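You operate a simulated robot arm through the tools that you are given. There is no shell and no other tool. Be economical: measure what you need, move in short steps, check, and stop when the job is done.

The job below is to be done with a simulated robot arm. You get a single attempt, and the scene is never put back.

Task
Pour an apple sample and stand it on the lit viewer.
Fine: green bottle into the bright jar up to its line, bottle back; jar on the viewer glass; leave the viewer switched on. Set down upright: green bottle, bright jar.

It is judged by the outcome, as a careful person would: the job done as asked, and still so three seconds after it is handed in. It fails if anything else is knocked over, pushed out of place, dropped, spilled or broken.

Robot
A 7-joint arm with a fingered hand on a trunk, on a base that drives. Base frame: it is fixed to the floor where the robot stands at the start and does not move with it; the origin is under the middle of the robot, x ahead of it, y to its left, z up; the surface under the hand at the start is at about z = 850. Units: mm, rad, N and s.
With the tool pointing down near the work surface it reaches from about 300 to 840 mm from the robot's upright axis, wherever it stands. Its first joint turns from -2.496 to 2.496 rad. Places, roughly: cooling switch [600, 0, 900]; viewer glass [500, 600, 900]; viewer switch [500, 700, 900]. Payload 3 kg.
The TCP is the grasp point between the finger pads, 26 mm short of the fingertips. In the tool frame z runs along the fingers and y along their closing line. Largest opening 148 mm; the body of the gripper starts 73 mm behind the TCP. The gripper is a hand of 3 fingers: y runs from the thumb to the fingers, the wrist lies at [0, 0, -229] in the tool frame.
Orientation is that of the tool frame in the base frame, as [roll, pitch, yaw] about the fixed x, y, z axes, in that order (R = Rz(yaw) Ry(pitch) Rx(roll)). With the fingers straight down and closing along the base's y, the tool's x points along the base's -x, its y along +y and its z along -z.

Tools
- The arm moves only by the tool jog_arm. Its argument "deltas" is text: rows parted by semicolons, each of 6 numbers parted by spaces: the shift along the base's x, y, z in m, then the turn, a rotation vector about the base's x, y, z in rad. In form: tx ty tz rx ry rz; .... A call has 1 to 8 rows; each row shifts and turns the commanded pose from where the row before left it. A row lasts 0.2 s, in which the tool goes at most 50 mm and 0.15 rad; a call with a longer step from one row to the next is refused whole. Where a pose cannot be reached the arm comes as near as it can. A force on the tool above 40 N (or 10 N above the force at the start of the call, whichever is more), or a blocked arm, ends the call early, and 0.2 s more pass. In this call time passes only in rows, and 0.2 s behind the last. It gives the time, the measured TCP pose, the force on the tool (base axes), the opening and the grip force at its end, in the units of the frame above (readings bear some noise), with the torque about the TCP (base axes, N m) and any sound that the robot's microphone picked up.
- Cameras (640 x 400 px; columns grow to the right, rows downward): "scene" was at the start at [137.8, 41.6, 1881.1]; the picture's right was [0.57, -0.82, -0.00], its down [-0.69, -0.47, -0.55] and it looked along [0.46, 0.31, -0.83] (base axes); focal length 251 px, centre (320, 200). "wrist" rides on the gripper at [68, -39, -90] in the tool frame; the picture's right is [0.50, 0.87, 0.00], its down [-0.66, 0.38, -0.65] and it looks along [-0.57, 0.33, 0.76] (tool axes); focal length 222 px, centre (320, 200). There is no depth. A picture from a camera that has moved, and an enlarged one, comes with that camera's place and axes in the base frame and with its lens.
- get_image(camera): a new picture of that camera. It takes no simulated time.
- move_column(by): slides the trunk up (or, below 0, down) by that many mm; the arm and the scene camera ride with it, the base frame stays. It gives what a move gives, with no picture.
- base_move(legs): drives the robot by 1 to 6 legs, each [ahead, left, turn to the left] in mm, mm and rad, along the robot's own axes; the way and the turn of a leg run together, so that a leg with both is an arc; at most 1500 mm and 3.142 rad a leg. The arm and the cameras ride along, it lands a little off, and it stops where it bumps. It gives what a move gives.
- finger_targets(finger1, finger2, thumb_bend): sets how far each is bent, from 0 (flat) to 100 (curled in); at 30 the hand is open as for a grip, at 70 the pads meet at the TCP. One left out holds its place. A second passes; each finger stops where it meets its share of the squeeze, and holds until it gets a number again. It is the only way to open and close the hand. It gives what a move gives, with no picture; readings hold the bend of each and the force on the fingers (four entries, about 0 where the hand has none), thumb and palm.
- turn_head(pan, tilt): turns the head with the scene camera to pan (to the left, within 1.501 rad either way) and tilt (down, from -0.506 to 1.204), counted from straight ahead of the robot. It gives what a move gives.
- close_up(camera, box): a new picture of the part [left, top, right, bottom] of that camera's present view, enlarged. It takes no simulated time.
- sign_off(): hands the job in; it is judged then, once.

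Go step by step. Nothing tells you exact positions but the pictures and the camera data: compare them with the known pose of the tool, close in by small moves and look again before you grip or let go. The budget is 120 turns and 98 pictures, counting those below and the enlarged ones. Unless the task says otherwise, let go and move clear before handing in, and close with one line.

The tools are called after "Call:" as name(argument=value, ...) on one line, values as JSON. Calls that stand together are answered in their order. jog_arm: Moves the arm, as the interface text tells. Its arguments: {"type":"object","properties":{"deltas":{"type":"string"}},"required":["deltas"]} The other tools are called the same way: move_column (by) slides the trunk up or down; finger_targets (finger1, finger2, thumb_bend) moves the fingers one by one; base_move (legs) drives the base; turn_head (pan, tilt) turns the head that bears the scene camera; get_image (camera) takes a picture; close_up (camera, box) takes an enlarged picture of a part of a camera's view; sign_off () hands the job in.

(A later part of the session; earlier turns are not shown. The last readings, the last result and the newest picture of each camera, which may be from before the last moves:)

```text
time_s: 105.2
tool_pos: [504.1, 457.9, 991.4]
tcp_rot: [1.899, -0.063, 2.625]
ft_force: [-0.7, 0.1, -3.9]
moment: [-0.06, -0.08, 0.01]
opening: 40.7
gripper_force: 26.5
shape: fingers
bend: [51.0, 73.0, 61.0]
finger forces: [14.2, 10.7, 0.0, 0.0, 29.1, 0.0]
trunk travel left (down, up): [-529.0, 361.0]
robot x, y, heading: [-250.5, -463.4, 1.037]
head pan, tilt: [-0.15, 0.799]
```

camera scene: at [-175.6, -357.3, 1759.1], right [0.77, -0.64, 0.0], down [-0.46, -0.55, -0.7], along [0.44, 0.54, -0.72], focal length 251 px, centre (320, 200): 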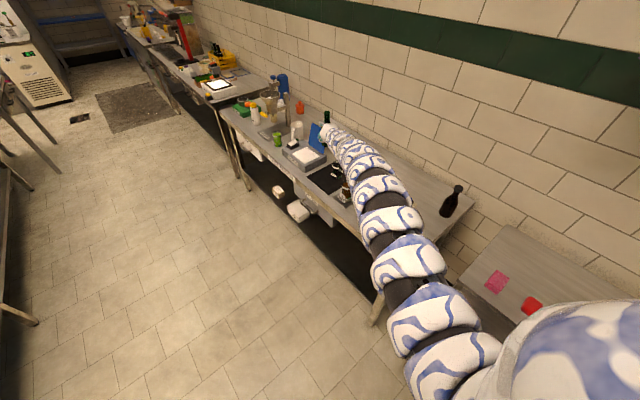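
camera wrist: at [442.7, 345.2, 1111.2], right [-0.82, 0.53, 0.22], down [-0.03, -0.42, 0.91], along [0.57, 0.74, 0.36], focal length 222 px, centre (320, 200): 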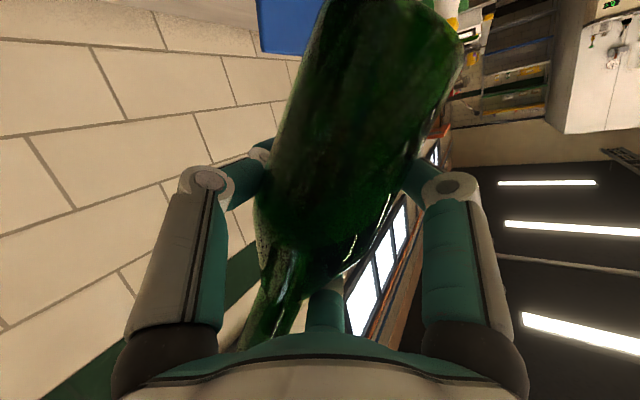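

Call:
jog_arm(deltas="0.001 0.001 0 0.0271 0.0499 -0.0194;0 0 0 0 0 0;0 0 0 0 0 0")

Call:
jog_arm(deltas="0 0 0 0 0 0")

Call:
jog_arm(deltas="0 0 0 0 0 0")

Call:
jog_arm(deltas="0 0 0 0 0 0")

Call:
get_image(camera="wrist")

```text
time_s: 106.0
tool_pos: [505.0, 458.6, 991.9]
tcp_rot: [1.902, -0.118, 2.604]
ft_force: [0.4, -0.2, -3.9]
moment: [-0.03, -0.06, -0.02]
opening: 40.5
gripper_force: 26.7
shape: fingers
bend: [51.0, 73.0, 61.0]
finger forces: [14.3, 10.8, 0.0, 0.0, 28.9, 0.0]
trunk travel left (down, up): [-529.0, 361.0]
robot x, y, heading: [-252.1, -461.2, 1.033]
head pan, tilt: [-0.15, 0.799]
```

```text
time_s: 106.4
tool_pos: [505.2, 458.6, 990.6]
tcp_rot: [1.904, -0.119, 2.604]
ft_force: [-0.3, 0.0, -3.9]
moment: [-0.04, -0.1, 0.01]
opening: 40.5
gripper_force: 26.6
shape: fingers
bend: [51.0, 73.0, 61.0]
finger forces: [14.3, 10.7, 0.1, 0.0, 28.9, 0.1]
trunk travel left (down, up): [-529.0, 361.0]
robot x, y, heading: [-247.7, -462.7, 1.032]
head pan, tilt: [-0.15, 0.799]
```

```text
time_s: 106.8
tool_pos: [504.5, 458.8, 992.2]
tcp_rot: [1.903, -0.119, 2.604]
ft_force: [-0.3, 0.2, -2.7]
moment: [-0.01, -0.07, 0.01]
opening: 40.6
gripper_force: 27.1
shape: fingers
bend: [51.0, 73.0, 61.0]
finger forces: [14.2, 10.6, 0.0, 0.1, 28.9, 0.0]
trunk travel left (down, up): [-529.0, 361.0]
robot x, y, heading: [-250.5, -468.7, 1.034]
head pan, tilt: [-0.15, 0.799]
```

```text
time_s: 107.2
tool_pos: [504.1, 457.9, 992.2]
tcp_rot: [1.902, -0.118, 2.605]
ft_force: [0.2, -0.2, -4.8]
moment: [-0.03, -0.07, -0.01]
opening: 40.6
gripper_force: 26.7
shape: fingers
bend: [51.0, 73.0, 61.0]
finger forces: [14.4, 10.6, 0.0, 0.0, 28.8, 0.0]
trunk travel left (down, up): [-529.0, 361.0]
robot x, y, heading: [-253.9, -462.2, 1.032]
head pan, tilt: [-0.15, 0.799]
```

```text
41 pictures are left
camera wrist: at [395.9, 409.9, 992.5], right [-0.2, 0.45, 0.87], down [0.36, -0.79, 0.49], along [0.91, 0.41, 0.0], focal length 222 px, centre (320, 200)
```

wrist: 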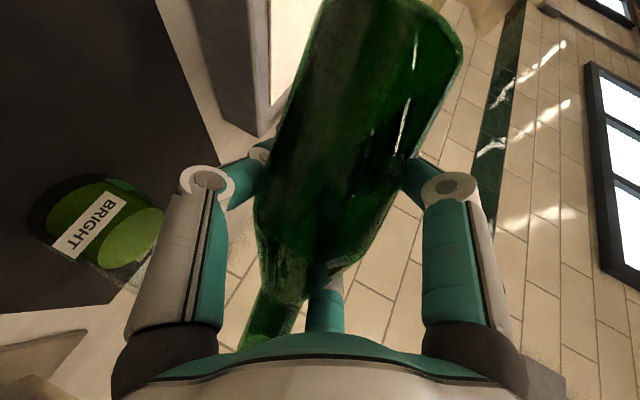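

The wrist camera now sees the jar from the side, and green liquid is in it. Enlarging.

Call:
close_up(camera="wrist", box=[20, 150, 200, 310])

```text
2.50 times, centred on (110, 230) of wrist
camera zoom: at [395.9, 409.9, 992.5], right [-0.2, 0.45, 0.87], down [0.36, -0.79, 0.49], along [0.91, 0.41, 0.0], focal length 555 px, centre (845, 125)
```

zoom: 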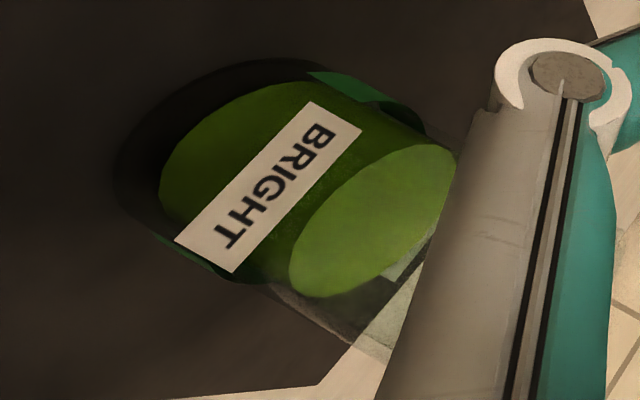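

The level is at z ≈ 893, about 42 mm up in the jar and roughly half way to the line. I'll check whether it is still flowing, then tilt a little more.

Call:
jog_arm(deltas="0 0 0 0 0 0;0 0 0 0 0 0;0 0 0 0 0 0;0 0 0 0 0 0")

Call:
close_up(camera="wrist", box=[20, 150, 200, 310])

```text
time_s: 108.2
tool_pos: [503.9, 458.1, 991.2]
tcp_rot: [1.903, -0.119, 2.604]
ft_force: [-1.1, -0.7, -4.5]
moment: [-0.03, -0.09, -0.01]
opening: 40.6
gripper_force: 27.1
shape: fingers
bend: [51.0, 73.0, 61.0]
finger forces: [14.2, 10.6, 0.0, 0.0, 28.8, 0.0]
trunk travel left (down, up): [-529.0, 361.0]
robot x, y, heading: [-253.9, -465.7, 1.032]
head pan, tilt: [-0.15, 0.799]
```

```text
2.50 times, centred on (110, 230) of wrist
camera zoom: at [395.9, 409.9, 992.6], right [-0.2, 0.45, 0.87], down [0.36, -0.79, 0.49], along [0.91, 0.41, 0.0], focal length 555 px, centre (845, 125)
```

zoom: 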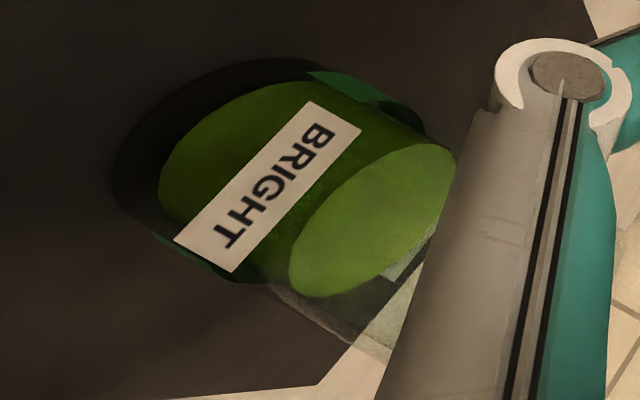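

Flow stops at each tilt, so it's well controlled. Tilting a bit further.

Call:
jog_arm(deltas="0.0005 0.0005 0 0.0226 0.0416 -0.0162;0 0 0 0 0 0;0 0 0 0 0 0;0 0 0 0 0 0;0 0 0 0 0 0")

Call:
close_up(camera="wrist", box=[20, 150, 200, 310])

```text
time_s: 109.4
tool_pos: [505.7, 459.4, 990.9]
tcp_rot: [1.904, -0.166, 2.589]
ft_force: [-0.1, 0.3, -3.5]
moment: [0.0, -0.05, 0.02]
opening: 40.5
gripper_force: 27.1
shape: fingers
bend: [51.0, 73.0, 61.0]
finger forces: [14.5, 10.6, 0.0, 0.1, 28.6, 0.0]
trunk travel left (down, up): [-529.0, 361.0]
robot x, y, heading: [-250.8, -463.4, 1.033]
head pan, tilt: [-0.15, 0.799]
```

```text
2.50 times, centred on (110, 230) of wrist
camera zoom: at [396.1, 412.5, 996.2], right [-0.16, 0.43, 0.89], down [0.37, -0.81, 0.46], along [0.92, 0.4, -0.03], focal length 555 px, centre (845, 125)
```

zoom: 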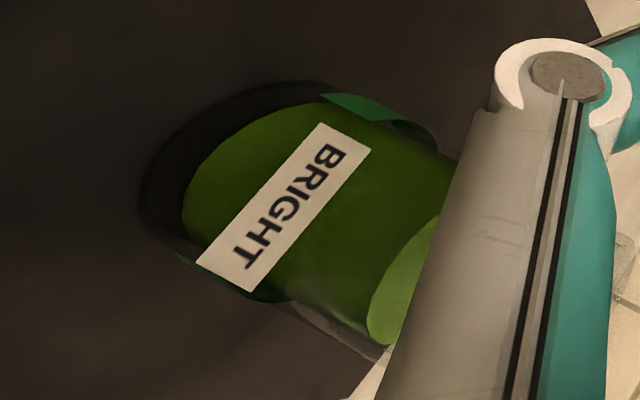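

About 56 mm now. One more step, then I'll examine again.

Call:
jog_arm(deltas="0.0005 0.0005 0 0.0203 0.0374 -0.0146;0 0 0 0 0 0;0 0 0 0 0 0;0 0 0 0 0 0;0 0 0 0 0 0")

Call:
close_up(camera="wrist", box=[20, 150, 200, 310])

```text
time_s: 110.6
tool_pos: [505.9, 462.0, 991.0]
tcp_rot: [1.908, -0.207, 2.573]
ft_force: [-0.5, -0.1, -3.9]
moment: [0.02, -0.04, 0.01]
opening: 40.6
gripper_force: 26.8
shape: fingers
bend: [51.0, 73.0, 61.0]
finger forces: [14.4, 10.7, 0.0, 0.0, 28.5, 0.0]
trunk travel left (down, up): [-529.0, 361.0]
robot x, y, heading: [-251.9, -468.7, 1.028]
head pan, tilt: [-0.15, 0.799]
```

```text
2.50 times, centred on (110, 230) of wrist
camera zoom: at [395.6, 415.0, 999.2], right [-0.12, 0.41, 0.9], down [0.37, -0.82, 0.43], along [0.92, 0.39, -0.06], focal length 555 px, centre (845, 125)
```

zoom: 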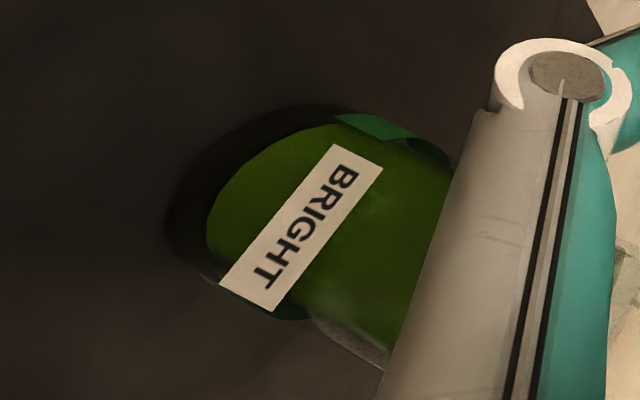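

Call:
close_up(camera="wrist", box=[150, 200, 290, 340])

```text
2.86 times, centred on (220, 270) of wrist
camera zoom: at [395.6, 415.0, 999.2], right [-0.12, 0.41, 0.9], down [0.37, -0.82, 0.43], along [0.92, 0.39, -0.06], focal length 635 px, centre (606, 0)
```

zoom: 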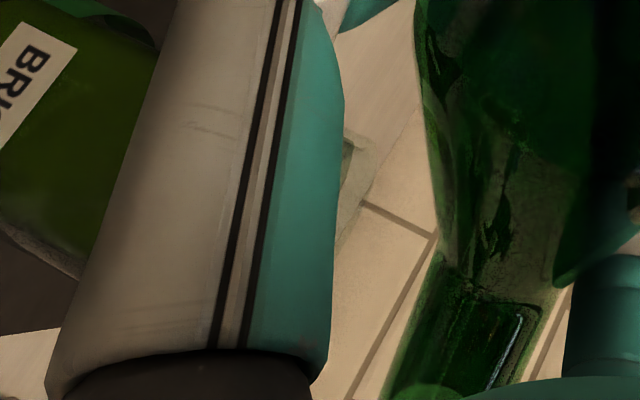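

The thumb hides the surface, so I'll roll back a little (which stops the flow) to see the level.

Call:
jog_arm(deltas="0 0 0 -0.0654 -0.1206 0.047;0 0 0 -0.0654 -0.1206 0.047;0 0 0 0 0 0")

Call:
close_up(camera="wrist", box=[0, 110, 180, 270])

```text
time_s: 111.4
tool_pos: [505.4, 460.8, 993.0]
tcp_rot: [1.9, 0.067, 2.668]
ft_force: [0.4, 0.4, -4.2]
moment: [0.01, -0.07, 0.01]
opening: 40.4
gripper_force: 26.9
shape: fingers
bend: [51.0, 73.0, 61.0]
finger forces: [14.3, 10.6, 0.0, 0.0, 28.3, 0.0]
trunk travel left (down, up): [-529.0, 361.0]
robot x, y, heading: [-252.1, -464.8, 1.027]
head pan, tilt: [-0.15, 0.799]
```

```text
2.50 times, centred on (90, 190) of wrist
camera zoom: at [401.4, 404.4, 980.8], right [-0.37, 0.5, 0.78], down [0.32, -0.72, 0.61], along [0.87, 0.48, 0.1], focal length 555 px, centre (895, 225)
```

zoom: 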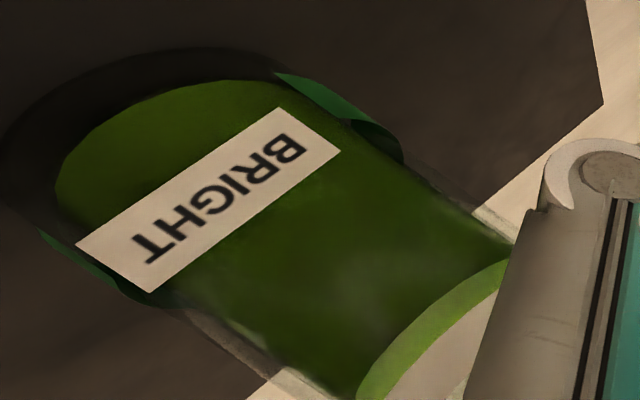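

The level is now a few mm below the white line band. I'll return to the last tilt plus a hair more, wait, and roll back to look.

Call:
jog_arm(deltas="0 0 0 0.0654 0.1206 -0.047;0 0 0 0.0654 0.1206 -0.047;0 0 0 0.0077 0.0141 -0.0055;0 0 0 0 0 0;0 0 0 0 0 0;0 0 0 0 0 0;0 0 0 -0.0654 -0.1206 0.047;0 0 0 -0.0654 -0.1206 0.047")

Call:
close_up(camera="wrist", box=[0, 110, 180, 270])

```text
time_s: 113.2
tool_pos: [506.0, 460.6, 992.4]
tcp_rot: [1.901, 0.052, 2.662]
ft_force: [0.0, 0.5, -3.1]
moment: [-0.01, -0.07, 0.0]
opening: 40.2
gripper_force: 26.7
shape: fingers
bend: [51.0, 73.0, 61.0]
finger forces: [14.3, 10.6, 0.1, 0.1, 28.1, 0.0]
trunk travel left (down, up): [-529.0, 361.0]
robot x, y, heading: [-254.2, -463.5, 1.035]
head pan, tilt: [-0.15, 0.799]
```

```text
2.50 times, centred on (90, 190) of wrist
camera zoom: at [400.8, 404.5, 981.8], right [-0.35, 0.5, 0.79], down [0.33, -0.73, 0.6], along [0.88, 0.47, 0.09], focal length 555 px, centre (895, 225)
```

zoom: 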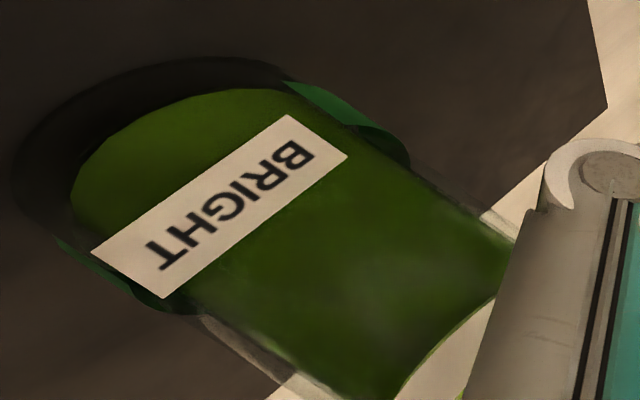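

Call:
jog_arm(deltas="0 0 0 -0.0654 -0.1206 0.047;0 0 0 0 0 0;0 0 0 0 0 0")

Call:
close_up(camera="wrist", box=[0, 90, 200, 290])

```text
time_s: 114.0
tool_pos: [505.4, 459.7, 993.2]
tcp_rot: [1.906, 0.187, 2.709]
ft_force: [-0.6, 0.3, -3.1]
moment: [-0.03, -0.07, -0.01]
opening: 40.4
gripper_force: 26.3
shape: fingers
bend: [51.0, 73.0, 61.0]
finger forces: [14.3, 10.6, 0.0, 0.0, 28.0, 0.0]
trunk travel left (down, up): [-529.0, 361.0]
robot x, y, heading: [-255.5, -461.9, 1.031]
head pan, tilt: [-0.15, 0.799]
```

```text
2.00 times, centred on (100, 190) of wrist
camera zoom: at [405.0, 398.4, 973.8], right [-0.47, 0.53, 0.71], down [0.28, -0.67, 0.68], along [0.84, 0.52, 0.16], focal length 444 px, centre (760, 220)
```

zoom: 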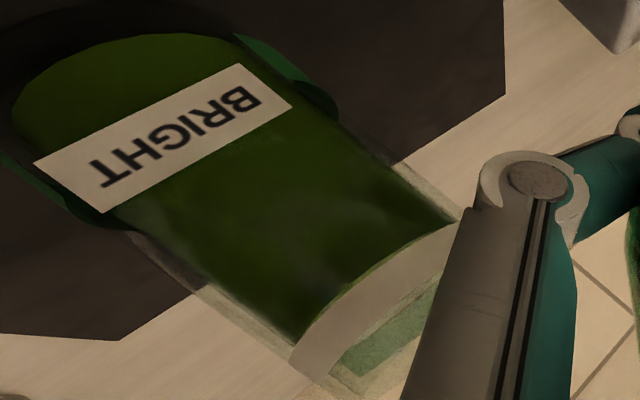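

The liquid now just reaches the lower edge of the band; I'll add a few mm to bring it to the middle of the line.

Call:
jog_arm(deltas="0 0 0 0.0654 0.1206 -0.047;0 0 0 0.0654 0.1206 -0.047;0 0 0 0.0654 0.1206 -0.047;0 0 0 0.0108 0.0199 -0.0078;0 0 0 0 0 0;0 0 0 0 0 0;0 0 0 0 0 0;0 0 0 -0.0654 -0.1206 0.047")

Call:
jog_arm(deltas="0 0 0 -0.0654 -0.1206 0.047;0 0 0 -0.0654 -0.1206 0.047;0 0 0 0 0 0")

Call:
close_up(camera="wrist", box=[0, 90, 200, 290])

```text
time_s: 115.8
tool_pos: [505.1, 459.1, 992.1]
tcp_rot: [1.899, -0.109, 2.609]
ft_force: [0.0, 0.3, -3.1]
moment: [-0.04, -0.09, 0.03]
opening: 40.4
gripper_force: 26.9
shape: fingers
bend: [51.0, 73.0, 61.0]
finger forces: [14.3, 10.6, 0.1, 0.0, 28.2, 0.0]
trunk travel left (down, up): [-529.0, 361.0]
robot x, y, heading: [-251.9, -465.7, 1.035]
head pan, tilt: [-0.15, 0.799]
```

```text
time_s: 116.6
tool_pos: [506.2, 459.8, 993.2]
tcp_rot: [1.904, 0.166, 2.701]
ft_force: [0.0, -0.6, -3.3]
moment: [0.0, -0.08, 0.01]
opening: 40.2
gripper_force: 26.6
shape: fingers
bend: [51.0, 73.0, 61.0]
finger forces: [14.4, 10.6, 0.0, 0.0, 28.0, 0.0]
trunk travel left (down, up): [-529.0, 361.0]
robot x, y, heading: [-248.7, -462.0, 1.035]
head pan, tilt: [-0.15, 0.799]
```

```text
2.00 times, centred on (100, 190) of wrist
camera zoom: at [405.1, 399.4, 975.3], right [-0.45, 0.52, 0.72], down [0.29, -0.68, 0.67], along [0.85, 0.51, 0.15], focal length 444 px, centre (760, 220)
```

zoom: 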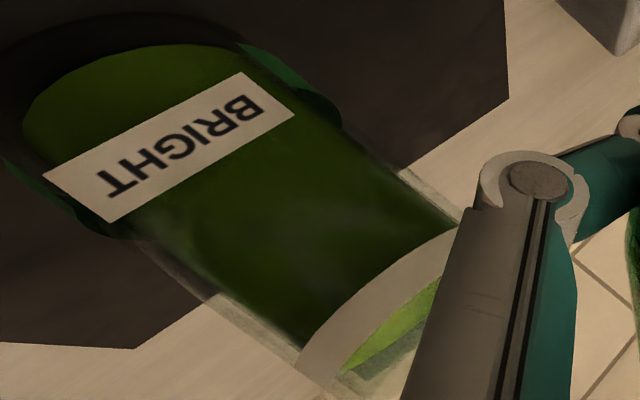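

The liquid surface is now within the line band, about 10 mm under the rim, and nothing is spilled that I can see. I'll roll the bottle upright and lift it clear.

Call:
jog_arm(deltas="0 0 0 -0.0654 -0.1206 0.047;0 0 0 -0.0654 -0.1206 0.047;0 0 0 -0.0654 -0.1206 0.047;0 0 0 -0.0654 -0.1206 0.047;0 0 0 -0.0654 -0.1206 0.047;0 0 0 -0.0654 -0.1206 0.047;0 0 0 -0.0654 -0.1206 0.047;0 0 0 -0.0654 -0.1206 0.047")

Call:
jog_arm(deltas="0 0 0 -0.0465 -0.0857 0.0334;0 0 0 -0.0465 -0.0857 0.0334")

Call:
move_column(by=160)

```text
time_s: 118.4
tool_pos: [505.3, 459.6, 991.9]
tcp_rot: [2.547, 1.17, -2.703]
ft_force: [-0.2, -0.4, -2.3]
moment: [0.03, -0.03, 0.01]
opening: 40.2
gripper_force: 25.6
shape: fingers
bend: [51.0, 73.0, 61.0]
finger forces: [14.7, 10.9, 0.0, 0.0, 26.7, 0.0]
trunk travel left (down, up): [-529.0, 361.0]
robot x, y, heading: [-250.5, -466.1, 1.033]
head pan, tilt: [-0.15, 0.799]
```

```text
time_s: 119.0
tool_pos: [504.9, 459.1, 992.6]
tcp_rot: [3.058, 1.24, -2.155]
ft_force: [0.3, -0.5, -2.9]
moment: [0.03, 0.0, -0.01]
opening: 40.0
gripper_force: 26.5
shape: fingers
bend: [51.0, 73.0, 61.0]
finger forces: [14.9, 11.1, 0.0, 0.0, 26.6, 0.0]
trunk travel left (down, up): [-529.0, 361.0]
robot x, y, heading: [-255.1, -465.1, 1.036]
head pan, tilt: [-0.15, 0.799]
```

```text
time_s: 120.8
tool_pos: [506.9, 458.7, 1151.4]
tcp_rot: [3.053, 1.237, -2.16]
ft_force: [-0.2, 0.3, -3.7]
moment: [0.06, -0.01, -0.01]
opening: 39.8
gripper_force: 26.1
shape: fingers
bend: [51.0, 73.0, 61.0]
finger forces: [14.9, 10.9, 0.1, 0.1, 26.6, 0.0]
trunk travel left (down, up): [-689.0, 201.0]
robot x, y, heading: [-250.9, -467.1, 1.031]
head pan, tilt: [-0.15, 0.799]
```

Upright again. Now I'll drive back to the bottle's own place.

Call:
base_move(legs=[[-300, 0, 0], [0, 0, -0.69], [29, 385, 0]])

Call:
turn_head(pan=0.25, tilt=0.75)

Call:
get_image(camera="scene")

```text
time_s: 126.8
tool_pos: [654.1, -93.7, 1151.6]
tcp_rot: [3.054, 1.238, -2.838]
ft_force: [-0.3, -0.3, -3.4]
moment: [0.01, -0.01, 0.01]
opening: 39.8
gripper_force: 26.6
shape: fingers
bend: [51.0, 73.0, 61.0]
finger forces: [14.8, 11.1, 0.0, 0.0, 26.4, 0.0]
trunk travel left (down, up): [-689.0, 201.0]
robot x, y, heading: [-516.8, -338.7, 0.354]
head pan, tilt: [-0.15, 0.799]
```

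```text
time_s: 127.6
tool_pos: [654.6, -94.6, 1151.9]
tcp_rot: [3.052, 1.242, -2.84]
ft_force: [-0.3, 0.1, -2.8]
moment: [0.07, -0.05, -0.02]
opening: 39.9
gripper_force: 26.6
shape: fingers
bend: [51.0, 73.0, 61.0]
finger forces: [15.0, 11.1, 0.1, 0.1, 26.4, 0.0]
trunk travel left (down, up): [-689.0, 201.0]
robot x, y, heading: [-512.1, -338.4, 0.359]
head pan, tilt: [0.25, 0.75]
```

```text
31 pictures are left
camera scene: at [-372.4, -261.1, 1763.2], right [0.57, -0.82, 0.0], down [-0.56, -0.39, -0.73], along [0.6, 0.41, -0.68], focal length 251 px, centre (320, 200)
```

scene: 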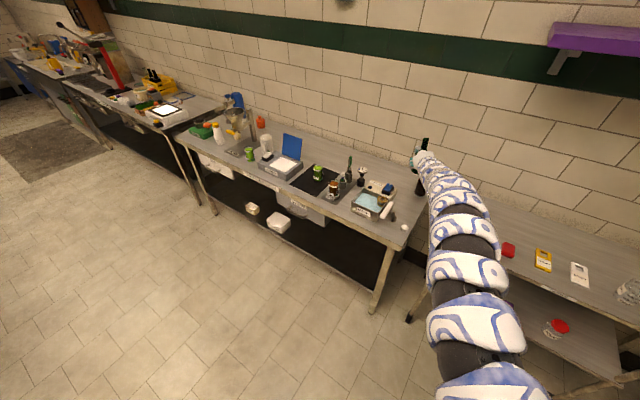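

Call:
close_up(camera="scene", box=[300, 155, 350, 205])

Call:
jog_arm(deltas="0.011 -0.027 0 0 0 0;0 0 0 0 0 0")

```text
8.00 times, centred on (325, 180) of scene
camera zoom: at [-372.4, -261.1, 1763.2], right [0.57, -0.82, 0.0], down [-0.56, -0.39, -0.73], along [0.6, 0.41, -0.68], focal length 2004 px, centre (280, 360)
```

zoom: 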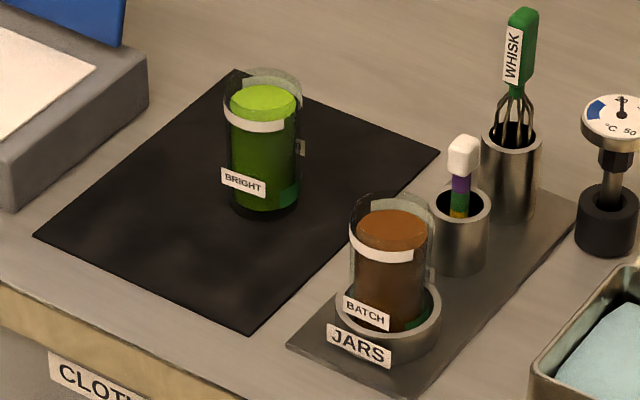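

```text
time_s: 128.2
tool_pos: [664.4, -119.8, 1153.2]
tcp_rot: [3.051, 1.237, -2.84]
ft_force: [0.1, -0.6, -3.7]
moment: [0.04, -0.02, 0.0]
opening: 39.7
gripper_force: 26.0
shape: fingers
bend: [51.0, 73.0, 61.0]
finger forces: [14.9, 11.3, 0.0, 0.1, 26.6, 0.0]
trunk travel left (down, up): [-689.0, 201.0]
robot x, y, heading: [-517.2, -341.3, 0.354]
head pan, tilt: [0.25, 0.75]
```

The jar is filled exactly to its band, like the batch jar, with nothing spilled. I'm over the bottle's spot, so I'll lower it with the trunk.

Call:
move_column(by=-214)

Call:
get_image(camera="wrist")

Call:
move_column(by=-8)

```text
time_s: 130.5
tool_pos: [665.1, -121.7, 938.9]
tcp_rot: [3.052, 1.238, -2.841]
ft_force: [0.3, 0.0, -2.8]
moment: [0.01, -0.02, -0.01]
opening: 39.7
gripper_force: 26.7
shape: fingers
bend: [51.0, 73.0, 61.0]
finger forces: [14.9, 11.1, 0.0, 0.0, 26.6, 0.0]
trunk travel left (down, up): [-475.0, 415.0]
robot x, y, heading: [-515.2, -336.0, 0.353]
head pan, tilt: [0.25, 0.75]
```

```text
29 pictures are left
camera wrist: at [579.8, -195.4, 903.1], right [-0.48, 0.75, -0.45], down [-0.51, 0.17, 0.84], along [0.71, 0.63, 0.3], focal length 222 px, centre (320, 200)
```

wrist: 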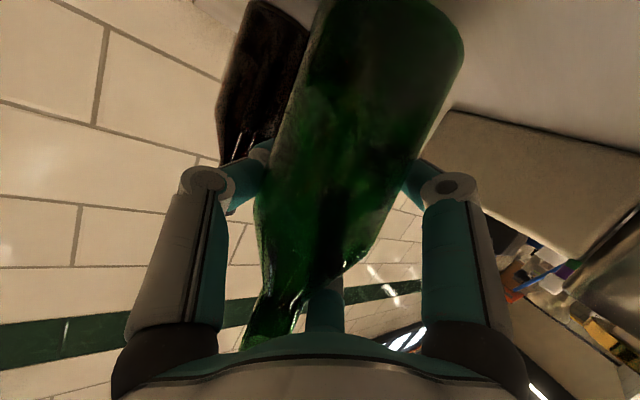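

```text
time_s: 131.1
tool_pos: [665.5, -121.3, 930.7]
tcp_rot: [3.052, 1.239, -2.841]
ft_force: [-1.0, 0.5, -1.2]
moment: [0.03, 0.0, 0.0]
opening: 39.8
gripper_force: 26.6
shape: fingers
bend: [51.0, 73.0, 61.0]
finger forces: [15.1, 11.3, 0.0, 0.0, 26.7, 0.1]
trunk travel left (down, up): [-467.0, 423.0]
robot x, y, heading: [-513.0, -336.5, 0.355]
head pan, tilt: [0.25, 0.75]
```

Call:
move_column(by=-2)

Call:
move_column(by=-1.5)

```text
time_s: 131.6
tool_pos: [663.6, -120.9, 931.0]
tcp_rot: [3.049, 1.241, -2.84]
ft_force: [1.2, 0.0, 3.0]
moment: [0.01, 0.04, -0.01]
opening: 39.7
gripper_force: 27.0
shape: fingers
bend: [51.0, 73.0, 61.0]
finger forces: [15.0, 12.2, 0.0, 0.0, 27.7, 0.0]
trunk travel left (down, up): [-465.0, 425.0]
robot x, y, heading: [-517.0, -339.0, 0.354]
head pan, tilt: [0.25, 0.75]
```

```text
time_s: 132.1
tool_pos: [664.7, -121.2, 929.2]
tcp_rot: [3.052, 1.242, -2.842]
ft_force: [3.7, -1.1, 9.8]
moment: [-0.09, 0.07, 0.03]
opening: 39.4
gripper_force: 28.4
shape: fingers
bend: [52.0, 73.0, 61.0]
finger forces: [15.3, 12.1, 0.1, 0.0, 30.0, 0.0]
trunk travel left (down, up): [-464.0, 426.0]
robot x, y, heading: [-515.7, -336.5, 0.353]
head pan, tilt: [0.25, 0.75]
```

The bottle stands on the bench. I'll relieve the press slightly and release gently.

Call:
move_column(by=1)

Call:
finger_targets(finger1=47, finger2=66, thumb_bend=56)

Call:
finger_targets(finger1=43, finger2=50, thumb_bend=45)

Call:
get_image(camera="wrist")

```text
time_s: 132.6
tool_pos: [665.0, -121.3, 927.3]
tcp_rot: [3.052, 1.24, -2.839]
ft_force: [3.1, -0.6, 8.6]
moment: [-0.03, 0.17, 0.03]
opening: 39.3
gripper_force: 28.6
shape: fingers
bend: [52.0, 73.0, 61.0]
finger forces: [15.3, 12.3, 0.1, 0.0, 29.0, 0.1]
trunk travel left (down, up): [-465.0, 425.0]
robot x, y, heading: [-519.0, -336.5, 0.356]
head pan, tilt: [0.25, 0.75]
```

```text
time_s: 133.6
tool_pos: [665.2, -120.9, 928.6]
tcp_rot: [3.051, 1.238, -2.839]
ft_force: [0.3, -0.4, -0.5]
moment: [0.08, 0.02, -0.03]
opening: 59.6
gripper_force: 1.2
shape: fingers
bend: [47.0, 66.0, 56.0]
finger forces: [1.0, 0.8, 0.0, 0.0, 1.1, 0.0]
trunk travel left (down, up): [-465.0, 425.0]
robot x, y, heading: [-511.2, -335.8, 0.357]
head pan, tilt: [0.25, 0.75]
```

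```text
time_s: 134.6
tool_pos: [665.2, -120.9, 927.6]
tcp_rot: [3.053, 1.238, -2.84]
ft_force: [-0.6, -0.8, -0.3]
moment: [0.03, -0.01, -0.05]
opening: 81.6
gripper_force: 0.0
shape: fingers
bend: [43.0, 50.0, 45.0]
finger forces: [0.1, 0.0, 0.0, 0.1, 0.0, 0.0]
trunk travel left (down, up): [-465.0, 425.0]
robot x, y, heading: [-515.5, -334.6, 0.354]
head pan, tilt: [0.25, 0.75]
```

```text
28 pictures are left
camera wrist: at [579.7, -195.4, 892.9], right [-0.48, 0.75, -0.45], down [-0.51, 0.17, 0.84], along [0.71, 0.63, 0.3], focal length 222 px, centre (320, 200)
```

wrist: 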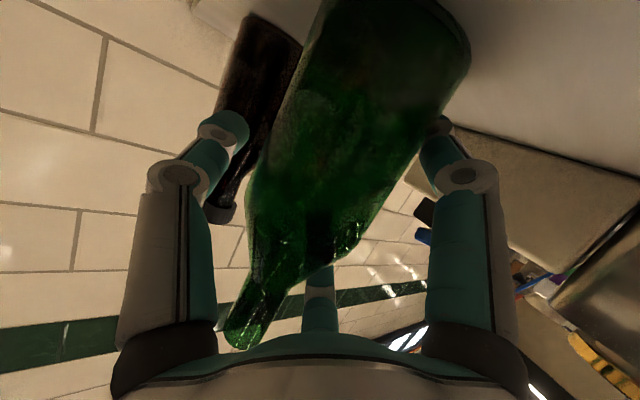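

Released and standing. I'll shift left to give the fingers clearance, open, and back straight out.

Call:
jog_arm(deltas="-0.003 0.007 0.002 0 0 0")

Call:
finger_targets(finger1=40, finger2=40, thumb_bend=28)

Call:
base_move(legs=[[-130, 0, 0]])

Call:
get_image(camera="wrist")

```text
time_s: 135.0
tool_pos: [663.5, -114.0, 928.7]
tcp_rot: [3.055, 1.239, -2.84]
ft_force: [0.5, 0.9, -0.3]
moment: [0.0, -0.06, -0.01]
opening: 81.6
gripper_force: 0.0
shape: fingers
bend: [43.0, 50.0, 45.0]
finger forces: [0.0, 0.0, 0.1, 0.0, 0.0, 0.0]
trunk travel left (down, up): [-465.0, 425.0]
robot x, y, heading: [-516.5, -335.5, 0.359]
head pan, tilt: [0.25, 0.75]
```

```text
time_s: 136.0
tool_pos: [663.8, -113.5, 931.1]
tcp_rot: [3.051, 1.239, -2.84]
ft_force: [-0.6, -1.1, -0.8]
moment: [0.0, 0.0, 0.03]
opening: 113.3
gripper_force: 0.1
shape: fingers
bend: [40.0, 40.0, 28.0]
finger forces: [0.0, 0.0, 0.0, 0.0, 0.0, 0.1]
trunk travel left (down, up): [-465.0, 425.0]
robot x, y, heading: [-514.4, -340.6, 0.353]
head pan, tilt: [0.25, 0.75]
```

```text
time_s: 137.3
tool_pos: [539.9, -161.5, 931.1]
tcp_rot: [3.053, 1.24, -2.842]
ft_force: [0.0, 0.2, 0.1]
moment: [0.0, 0.04, -0.01]
opening: 113.3
gripper_force: 0.0
shape: fingers
bend: [40.0, 40.0, 28.0]
finger forces: [0.0, 0.0, 0.0, 0.0, 0.1, 0.0]
trunk travel left (down, up): [-465.0, 425.0]
robot x, y, heading: [-638.0, -382.6, 0.351]
head pan, tilt: [0.25, 0.75]
```

```text
27 pictures are left
camera wrist: at [454.1, -236.1, 895.1], right [-0.48, 0.75, -0.45], down [-0.51, 0.18, 0.84], along [0.71, 0.63, 0.3], focal length 222 px, centre (320, 200)
```

wrist: 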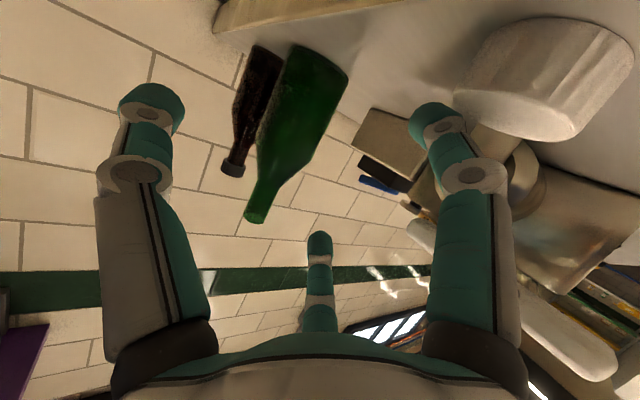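

The bottle stands back at about (667, -124). Next comes the jar with a top-down grasp, so I'll back off, raise the trunk and pitch the hand down in open space.

Call:
base_move(legs=[[-220, 0, 0]])

Call:
move_column(by=360)

Call:
jog_arm(deltas="-0.02 -0.008 -0.015 -0.051 0.123 0;-0.02 -0.008 -0.015 -0.051 0.123 0;-0.02 -0.008 -0.015 -0.051 0.123 0;-0.02 -0.008 -0.015 -0.051 0.123 0")

```text
time_s: 139.0
tool_pos: [334.1, -236.9, 930.1]
tcp_rot: [3.054, 1.239, -2.84]
ft_force: [1.0, -0.4, 0.1]
moment: [0.01, -0.04, -0.04]
opening: 113.4
gripper_force: 0.0
shape: fingers
bend: [40.0, 40.0, 28.0]
finger forces: [0.0, 0.0, 0.0, 0.0, 0.0, 0.0]
trunk travel left (down, up): [-465.0, 425.0]
robot x, y, heading: [-844.9, -459.6, 0.35]
head pan, tilt: [0.25, 0.75]
```

```text
time_s: 142.5
tool_pos: [333.2, -236.8, 1290.0]
tcp_rot: [3.052, 1.24, -2.841]
ft_force: [0.5, -0.1, 0.9]
moment: [0.02, 0.03, 0.04]
opening: 113.0
gripper_force: 0.0
shape: fingers
bend: [40.0, 40.0, 28.0]
finger forces: [0.1, 0.0, 0.0, 0.0, 0.0, 0.1]
trunk travel left (down, up): [-825.0, 65.0]
robot x, y, heading: [-841.0, -456.3, 0.354]
head pan, tilt: [0.25, 0.75]
```

```text
time_s: 143.7
tool_pos: [277.0, -221.5, 1269.4]
tcp_rot: [2.647, 0.847, 3.064]
ft_force: [-0.9, 0.9, -0.1]
moment: [0.0, 0.02, 0.02]
opening: 113.4
gripper_force: 0.0
shape: fingers
bend: [40.0, 40.0, 28.0]
finger forces: [0.0, 0.0, 0.0, 0.0, 0.0, 0.0]
out of reach, approached as far as the arm can: row 2, 3
trunk travel left (down, up): [-825.0, 65.0]
robot x, y, heading: [-845.5, -457.0, 0.354]
head pan, tilt: [0.25, 0.75]
stopped in row 4: the arm was blocked; the commanded pose is now the measured one
```

Call:
jog_arm(deltas="-0.02 -0.008 -0.02 -0.0704 0.1156 0;-0.02 -0.008 -0.02 -0.0704 0.1156 0;-0.02 -0.008 -0.02 -0.0704 0.1156 0")

Call:
jog_arm(deltas="-0.02 -0.008 -0.02 -0.0704 0.1156 0;-0.02 -0.008 -0.02 -0.0704 0.1156 0;-0.02 -0.008 -0.02 -0.0704 0.1156 0;-0.02 -0.008 -0.02 -0.0704 0.1156 0")

Call:
turn_head(pan=0.1, tilt=0.95)

Call:
get_image(camera="scene")

```text
time_s: 144.5
tool_pos: [213.4, -231.3, 1216.0]
tcp_rot: [2.87, 0.577, -3.073]
ft_force: [0.2, 0.9, -0.1]
moment: [-0.02, 0.02, 0.0]
opening: 113.3
gripper_force: 0.1
shape: fingers
bend: [40.0, 40.0, 28.0]
finger forces: [0.1, 0.1, 0.0, 0.1, 0.0, 0.0]
out of reach, approached as far as the arm can: row 3
trunk travel left (down, up): [-825.0, 65.0]
robot x, y, heading: [-845.6, -458.8, 0.351]
head pan, tilt: [0.25, 0.75]
```

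```text
time_s: 145.5
tool_pos: [66.1, -216.3, 1168.5]
tcp_rot: [3.031, 0.247, -3.007]
ft_force: [1.2, -0.7, 0.7]
moment: [0.03, 0.0, 0.0]
opening: 113.6
gripper_force: 0.1
shape: fingers
bend: [40.0, 40.0, 28.0]
finger forces: [0.1, 0.0, 0.0, 0.0, 0.0, 0.1]
out of reach, approached as far as the arm can: row 1, 2, 3, 4
trunk travel left (down, up): [-825.0, 65.0]
robot x, y, heading: [-846.0, -459.2, 0.351]
head pan, tilt: [0.25, 0.75]
```

```text
time_s: 146.2
tool_pos: [66.2, -213.6, 1170.7]
tcp_rot: [3.034, 0.248, -3.004]
ft_force: [-0.1, 1.3, -0.3]
moment: [-0.01, 0.0, 0.0]
opening: 113.7
gripper_force: 0.1
shape: fingers
bend: [40.0, 40.0, 28.0]
finger forces: [0.0, 0.0, 0.0, 0.1, 0.0, 0.0]
trunk travel left (down, up): [-825.0, 65.0]
robot x, y, heading: [-844.4, -459.2, 0.352]
head pan, tilt: [0.099, 0.949]
```

```text
26 pictures are left
camera scene: at [-705.6, -397.2, 1883.2], right [0.44, -0.9, 0.0], down [-0.73, -0.35, -0.58], along [0.52, 0.25, -0.81], focal length 251 px, centre (320, 200)
```

scene: 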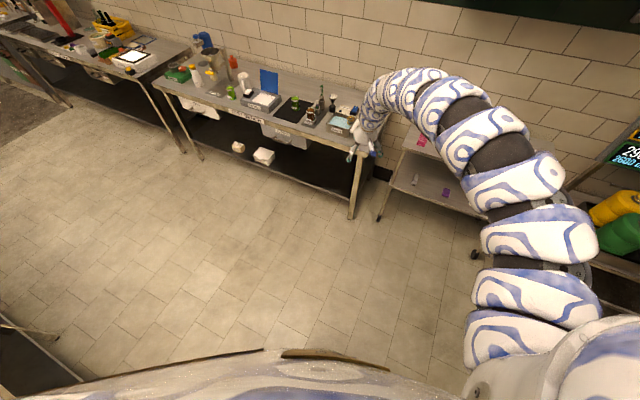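

Nearly pointing down in the original elbow posture. I'll finish levelling, and draw in and down a bit.

Call:
jog_arm(deltas="-0.02 -0.007 -0.02 -0.07 0.1135 0;-0.02 -0.007 -0.02 -0.07 0.1135 0;-0.03 -0.011 -0.03 0 0 0;-0.03 -0.011 -0.03 0 0 0;-0.03 -0.011 -0.03 0 0 0;-0.03 -0.011 -0.03 0 0 0")

Call:
jog_arm(deltas="0 0 0 0 0 0")

```text
time_s: 147.6
tool_pos: [-156.1, -248.5, 1008.7]
tcp_rot: [3.139, 0.003, -2.993]
ft_force: [-0.1, -0.1, 0.1]
moment: [0.0, -0.03, 0.02]
opening: 113.6
gripper_force: 0.0
shape: fingers
bend: [40.0, 40.0, 28.0]
finger forces: [0.0, 0.1, 0.1, 0.0, 0.0, 0.0]
out of reach, approached as far as the arm can: row 1, 2, 5, 6
trunk travel left (down, up): [-825.0, 65.0]
robot x, y, heading: [-844.0, -460.0, 0.35]
head pan, tilt: [0.099, 0.949]
```

```text
time_s: 148.0
tool_pos: [-154.7, -249.3, 1009.4]
tcp_rot: [-3.141, 0.002, -2.992]
ft_force: [-0.7, -0.2, -0.1]
moment: [0.0, 0.04, -0.01]
opening: 113.8
gripper_force: 0.1
shape: fingers
bend: [40.0, 40.0, 28.0]
finger forces: [0.0, 0.0, 0.1, 0.0, 0.0, 0.0]
trunk travel left (down, up): [-825.0, 65.0]
robot x, y, heading: [-847.1, -461.0, 0.352]
head pan, tilt: [0.099, 0.949]
```

The hand points straight down. I'll raise the trunk fully, open the hand, and drive so that it stops above the bright jar.

Call:
finger_targets(finger1=32, finger2=32, thumb_bend=32)

Call:
move_column(by=65)

Call:
base_move(legs=[[899, 347, 0]])

Call:
get_image(camera="wrist")

```text
time_s: 149.0
tool_pos: [-154.8, -247.5, 1009.7]
tcp_rot: [3.141, 0.002, -2.993]
ft_force: [0.7, 0.2, -0.1]
moment: [-0.02, -0.02, 0.01]
opening: 120.6
gripper_force: 0.1
shape: fingers
bend: [32.0, 32.0, 32.0]
finger forces: [0.0, 0.0, 0.0, 0.0, 0.0, 0.0]
trunk travel left (down, up): [-825.0, 65.0]
robot x, y, heading: [-844.7, -459.7, 0.353]
head pan, tilt: [0.099, 0.949]
```

```text
time_s: 150.1
tool_pos: [-155.5, -247.8, 1074.2]
tcp_rot: [3.141, 0.001, -2.993]
ft_force: [-0.2, 0.7, -0.2]
moment: [0.01, -0.02, -0.02]
opening: 120.6
gripper_force: 0.0
shape: fingers
bend: [32.0, 32.0, 32.0]
finger forces: [0.1, 0.0, 0.0, 0.1, 0.0, 0.0]
trunk travel left (down, up): [-890.0, 0.0]
robot x, y, heading: [-845.4, -457.8, 0.352]
head pan, tilt: [0.099, 0.949]
```

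```text
time_s: 155.1
tool_pos: [562.8, 398.8, 1074.0]
tcp_rot: [-3.141, 0.002, -2.976]
ft_force: [0.4, -0.3, -0.3]
moment: [0.0, -0.01, -0.03]
opening: 120.8
gripper_force: 0.1
shape: fingers
bend: [32.0, 32.0, 32.0]
finger forces: [0.0, 0.1, 0.0, 0.0, 0.1, 0.1]
trunk travel left (down, up): [-890.0, 0.0]
robot x, y, heading: [-127.7, 177.5, 0.365]
head pan, tilt: [0.099, 0.949]
```

```text
25 pictures are left
camera wrist: at [502.6, 349.6, 1164.8], right [-0.63, 0.77, 0.0], down [0.58, 0.48, 0.66], along [0.51, 0.42, -0.76], focal length 222 px, centre (320, 200)
```

wrist: 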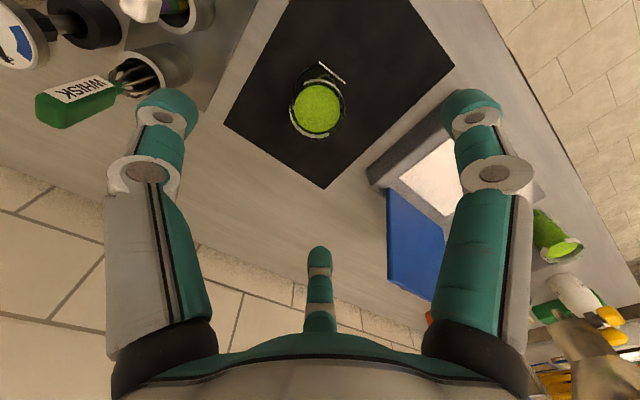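

The jar's liquid disc projects to about (565, 397), within 3 mm under the hand. I'll lower with the trunk in two stages.

Call:
move_column(by=-100)

Call:
get_image(camera="wrist")

```text
time_s: 156.4
tool_pos: [563.2, 398.3, 973.9]
tcp_rot: [3.142, 0.003, -2.977]
ft_force: [-0.4, 0.0, 0.4]
moment: [0.03, 0.02, 0.05]
opening: 120.7
gripper_force: 0.2
shape: fingers
bend: [32.0, 32.0, 32.0]
finger forces: [0.0, 0.1, 0.0, 0.1, 0.0, 0.0]
trunk travel left (down, up): [-790.0, 100.0]
robot x, y, heading: [-126.5, 175.6, 0.364]
head pan, tilt: [0.099, 0.949]
```

```text
24 pictures are left
camera wrist: at [502.3, 349.5, 1065.1], right [-0.63, 0.77, 0.0], down [0.58, 0.48, 0.66], along [0.51, 0.42, -0.76], focal length 222 px, centre (320, 200)
```

wrist: 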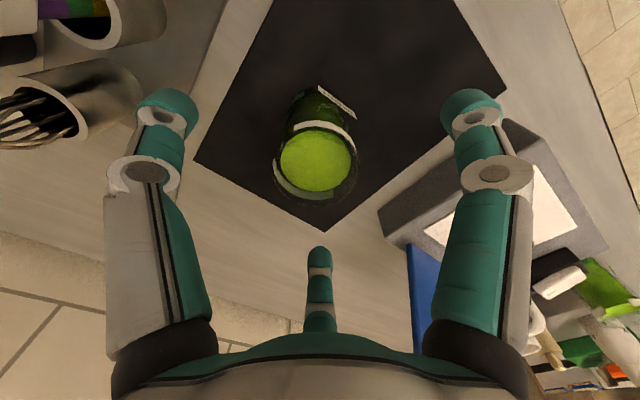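

Centred within 2 mm. Lowering to grasp height.

Call:
move_column(by=-78)

Call:
finger_targets(finger1=46, finger2=46, thumb_bend=46)

Call:
get_image(camera="wrist")

```text
time_s: 157.5
tool_pos: [564.1, 397.6, 895.9]
tcp_rot: [-3.141, 0.002, -2.977]
ft_force: [-0.2, 0.5, 0.5]
moment: [-0.01, 0.0, -0.03]
opening: 120.7
gripper_force: 0.1
shape: fingers
bend: [32.0, 32.0, 32.0]
finger forces: [0.1, 0.0, 0.0, 0.0, 0.0, 0.0]
trunk travel left (down, up): [-712.0, 178.0]
robot x, y, heading: [-124.9, 175.9, 0.368]
head pan, tilt: [0.099, 0.949]
```

```text
time_s: 158.5
tool_pos: [561.8, 397.9, 897.2]
tcp_rot: [-3.141, 0.0, -2.977]
ft_force: [0.8, -0.5, -0.9]
moment: [0.0, -0.02, 0.01]
opening: 76.1
gripper_force: 0.2
shape: fingers
bend: [46.0, 46.0, 46.0]
finger forces: [0.1, 0.1, 0.1, 0.0, 0.0, 0.0]
trunk travel left (down, up): [-712.0, 178.0]
robot x, y, heading: [-125.4, 172.7, 0.365]
head pan, tilt: [0.099, 0.949]
```

```text
23 pictures are left
camera wrist: at [502.3, 349.4, 987.0], right [-0.63, 0.77, 0.0], down [0.58, 0.48, 0.66], along [0.51, 0.42, -0.76], focal length 222 px, centre (320, 200)
```

wrist: 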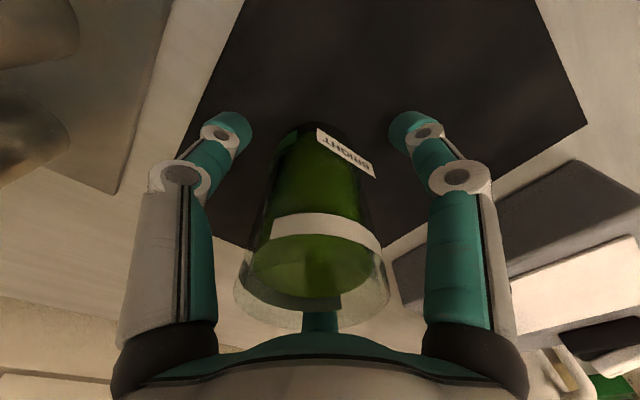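

Well centred. Closing.

Call:
finger_targets(finger1=75, finger2=75, thumb_bend=75)

Call:
get_image(camera="wrist")

```text
time_s: 159.5
tool_pos: [564.1, 397.2, 896.2]
tcp_rot: [3.142, 0.002, -2.978]
ft_force: [0.6, -3.5, 1.2]
moment: [0.02, 0.04, -0.02]
opening: 39.6
gripper_force: 21.0
shape: fingers
bend: [57.0, 56.0, 62.0]
finger forces: [10.5, 13.2, 0.0, 0.0, 18.3, 0.1]
trunk travel left (down, up): [-712.0, 178.0]
robot x, y, heading: [-127.5, 177.4, 0.368]
head pan, tilt: [0.099, 0.949]
```

```text
22 pictures are left
camera wrist: at [502.2, 349.1, 987.1], right [-0.63, 0.77, 0.0], down [0.58, 0.48, 0.66], along [0.51, 0.42, -0.76], focal length 222 px, centre (320, 200)
```

wrist: 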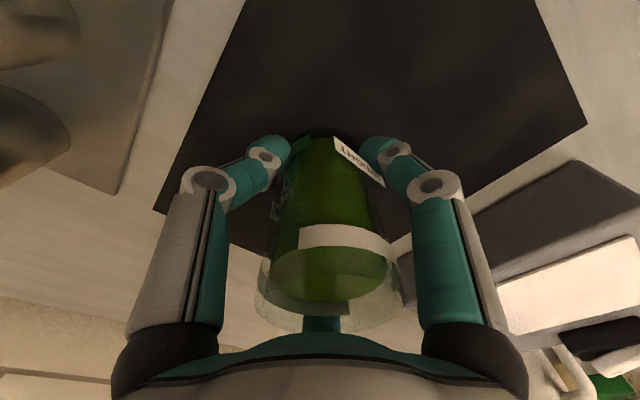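

Gripped evenly and upright. Lifting, then moving over to the viewer.

Call:
move_column(by=110)

Call:
base_move(legs=[[-47, 18, 0], [39, 100, 0], [38, 101, 0]])

Call:
turn_head(pan=0.25, tilt=1.0)

Call:
get_image(camera="scene")

Call:
get_image(camera="wrist")

```text
time_s: 161.0
tool_pos: [563.2, 398.8, 1006.0]
tcp_rot: [3.14, 0.001, -2.977]
ft_force: [-0.9, 0.0, -2.9]
moment: [-0.01, -0.02, -0.01]
opening: 39.7
gripper_force: 21.1
shape: fingers
bend: [57.0, 56.0, 62.0]
finger forces: [10.0, 14.0, 0.0, 0.0, 17.1, 0.0]
trunk travel left (down, up): [-822.0, 68.0]
robot x, y, heading: [-124.3, 178.2, 0.364]
head pan, tilt: [0.099, 0.949]
```

```text
time_s: 163.4
tool_pos: [513.4, 614.3, 1005.8]
tcp_rot: [3.141, 0.003, -2.975]
ft_force: [0.1, -0.1, -2.5]
moment: [-0.04, 0.0, -0.05]
opening: 39.7
gripper_force: 20.8
shape: fingers
bend: [57.0, 56.0, 62.0]
finger forces: [10.1, 14.1, 0.0, 0.1, 17.1, 0.0]
trunk travel left (down, up): [-822.0, 68.0]
robot x, y, heading: [-174.2, 389.4, 0.364]
head pan, tilt: [0.099, 0.949]
```

```text
time_s: 164.1
tool_pos: [512.5, 612.9, 1005.0]
tcp_rot: [3.14, 0.001, -2.977]
ft_force: [-1.5, 0.5, -2.4]
moment: [-0.03, -0.03, -0.01]
opening: 39.7
gripper_force: 20.8
shape: fingers
bend: [57.0, 56.0, 62.0]
finger forces: [10.1, 14.2, 0.0, 0.0, 17.2, 0.0]
trunk travel left (down, up): [-822.0, 68.0]
robot x, y, heading: [-175.3, 390.4, 0.364]
head pan, tilt: [0.25, 1.0]
```

```text
21 pictures are left
camera scene: at [-43.6, 461.0, 1876.6], right [0.58, -0.82, 0.0], down [-0.69, -0.49, -0.54], along [0.44, 0.31, -0.84], focal length 251 px, centre (320, 200)
```

scene: 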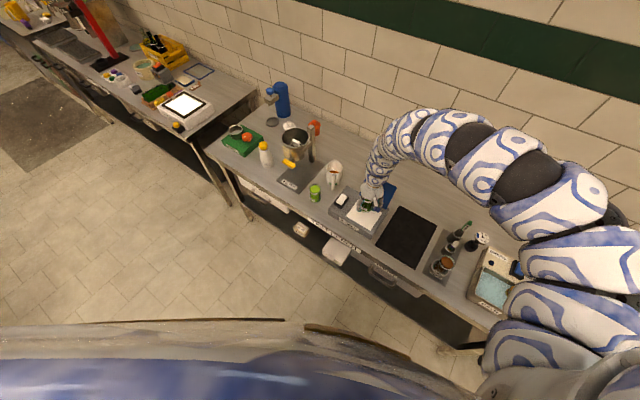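

```text
20 pictures are left
camera wrist: at [452.3, 563.7, 1096.9], right [-0.64, 0.77, 0.0], down [0.58, 0.48, 0.66], along [0.51, 0.42, -0.76], focal length 222 px, centre (320, 200)
```

wrist: 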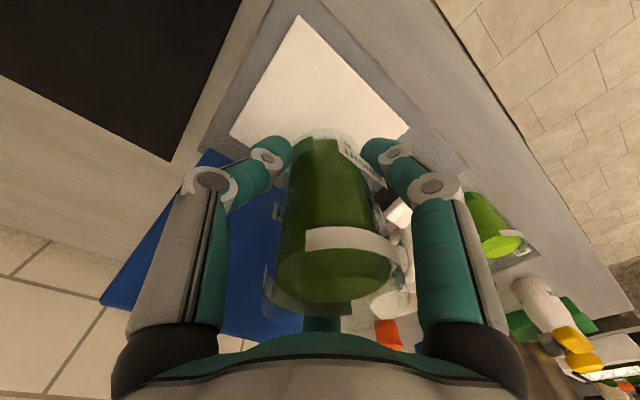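

The glass spans about x 465–579, y 556–682 and the jar is over it. Lowering gently until contact.

Call:
move_column(by=-50)

Call:
get_image(camera="wrist")

Call:
move_column(by=-5)

```text
time_s: 165.1
tool_pos: [512.9, 612.5, 956.1]
tcp_rot: [-3.141, 0.004, -2.977]
ft_force: [0.2, -0.5, -2.6]
moment: [-0.02, -0.02, 0.01]
opening: 39.3
gripper_force: 20.6
shape: fingers
bend: [57.0, 56.0, 62.0]
finger forces: [10.1, 14.0, 0.1, 0.0, 17.1, 0.1]
trunk travel left (down, up): [-772.0, 118.0]
robot x, y, heading: [-174.2, 390.0, 0.364]
head pan, tilt: [0.25, 1.0]
```

```text
19 pictures are left
camera wrist: at [452.1, 564.0, 1047.0], right [-0.64, 0.77, 0.0], down [0.58, 0.48, 0.66], along [0.51, 0.42, -0.76], focal length 222 px, centre (320, 200)
```

wrist: 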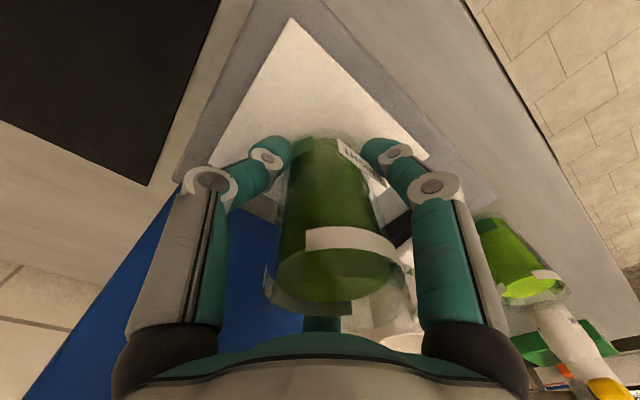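

```text
time_s: 165.6
tool_pos: [512.1, 612.4, 950.6]
tcp_rot: [-3.141, 0.001, -2.976]
ft_force: [-0.2, -0.5, -2.7]
moment: [-0.02, 0.02, 0.0]
opening: 39.5
gripper_force: 20.9
shape: fingers
bend: [57.0, 56.0, 62.0]
finger forces: [10.1, 14.1, 0.0, 0.0, 17.1, 0.0]
trunk travel left (down, up): [-767.0, 123.0]
robot x, y, heading: [-172.8, 387.2, 0.365]
head pan, tilt: [0.25, 1.0]
```

Call:
move_column(by=-3)

Call:
move_column(by=-2)

```text
time_s: 166.1
tool_pos: [512.9, 613.1, 948.0]
tcp_rot: [-3.141, 0.001, -2.975]
ft_force: [0.1, -0.5, -2.9]
moment: [-0.03, -0.01, 0.0]
opening: 39.4
gripper_force: 20.1
shape: fingers
bend: [57.0, 56.0, 62.0]
finger forces: [10.2, 14.1, 0.0, 0.0, 17.2, 0.0]
trunk travel left (down, up): [-764.0, 126.0]
robot x, y, heading: [-177.2, 389.6, 0.371]
head pan, tilt: [0.25, 1.0]
```

```text
time_s: 166.6
tool_pos: [513.3, 611.7, 946.6]
tcp_rot: [3.141, 0.002, -2.979]
ft_force: [1.6, -0.2, 1.2]
moment: [0.09, -0.02, 0.01]
opening: 39.7
gripper_force: 21.4
shape: fingers
bend: [57.0, 56.0, 62.0]
finger forces: [10.3, 13.6, 0.0, 0.0, 17.3, 0.1]
trunk travel left (down, up): [-762.0, 128.0]
robot x, y, heading: [-174.5, 393.4, 0.368]
head pan, tilt: [0.25, 1.0]
```

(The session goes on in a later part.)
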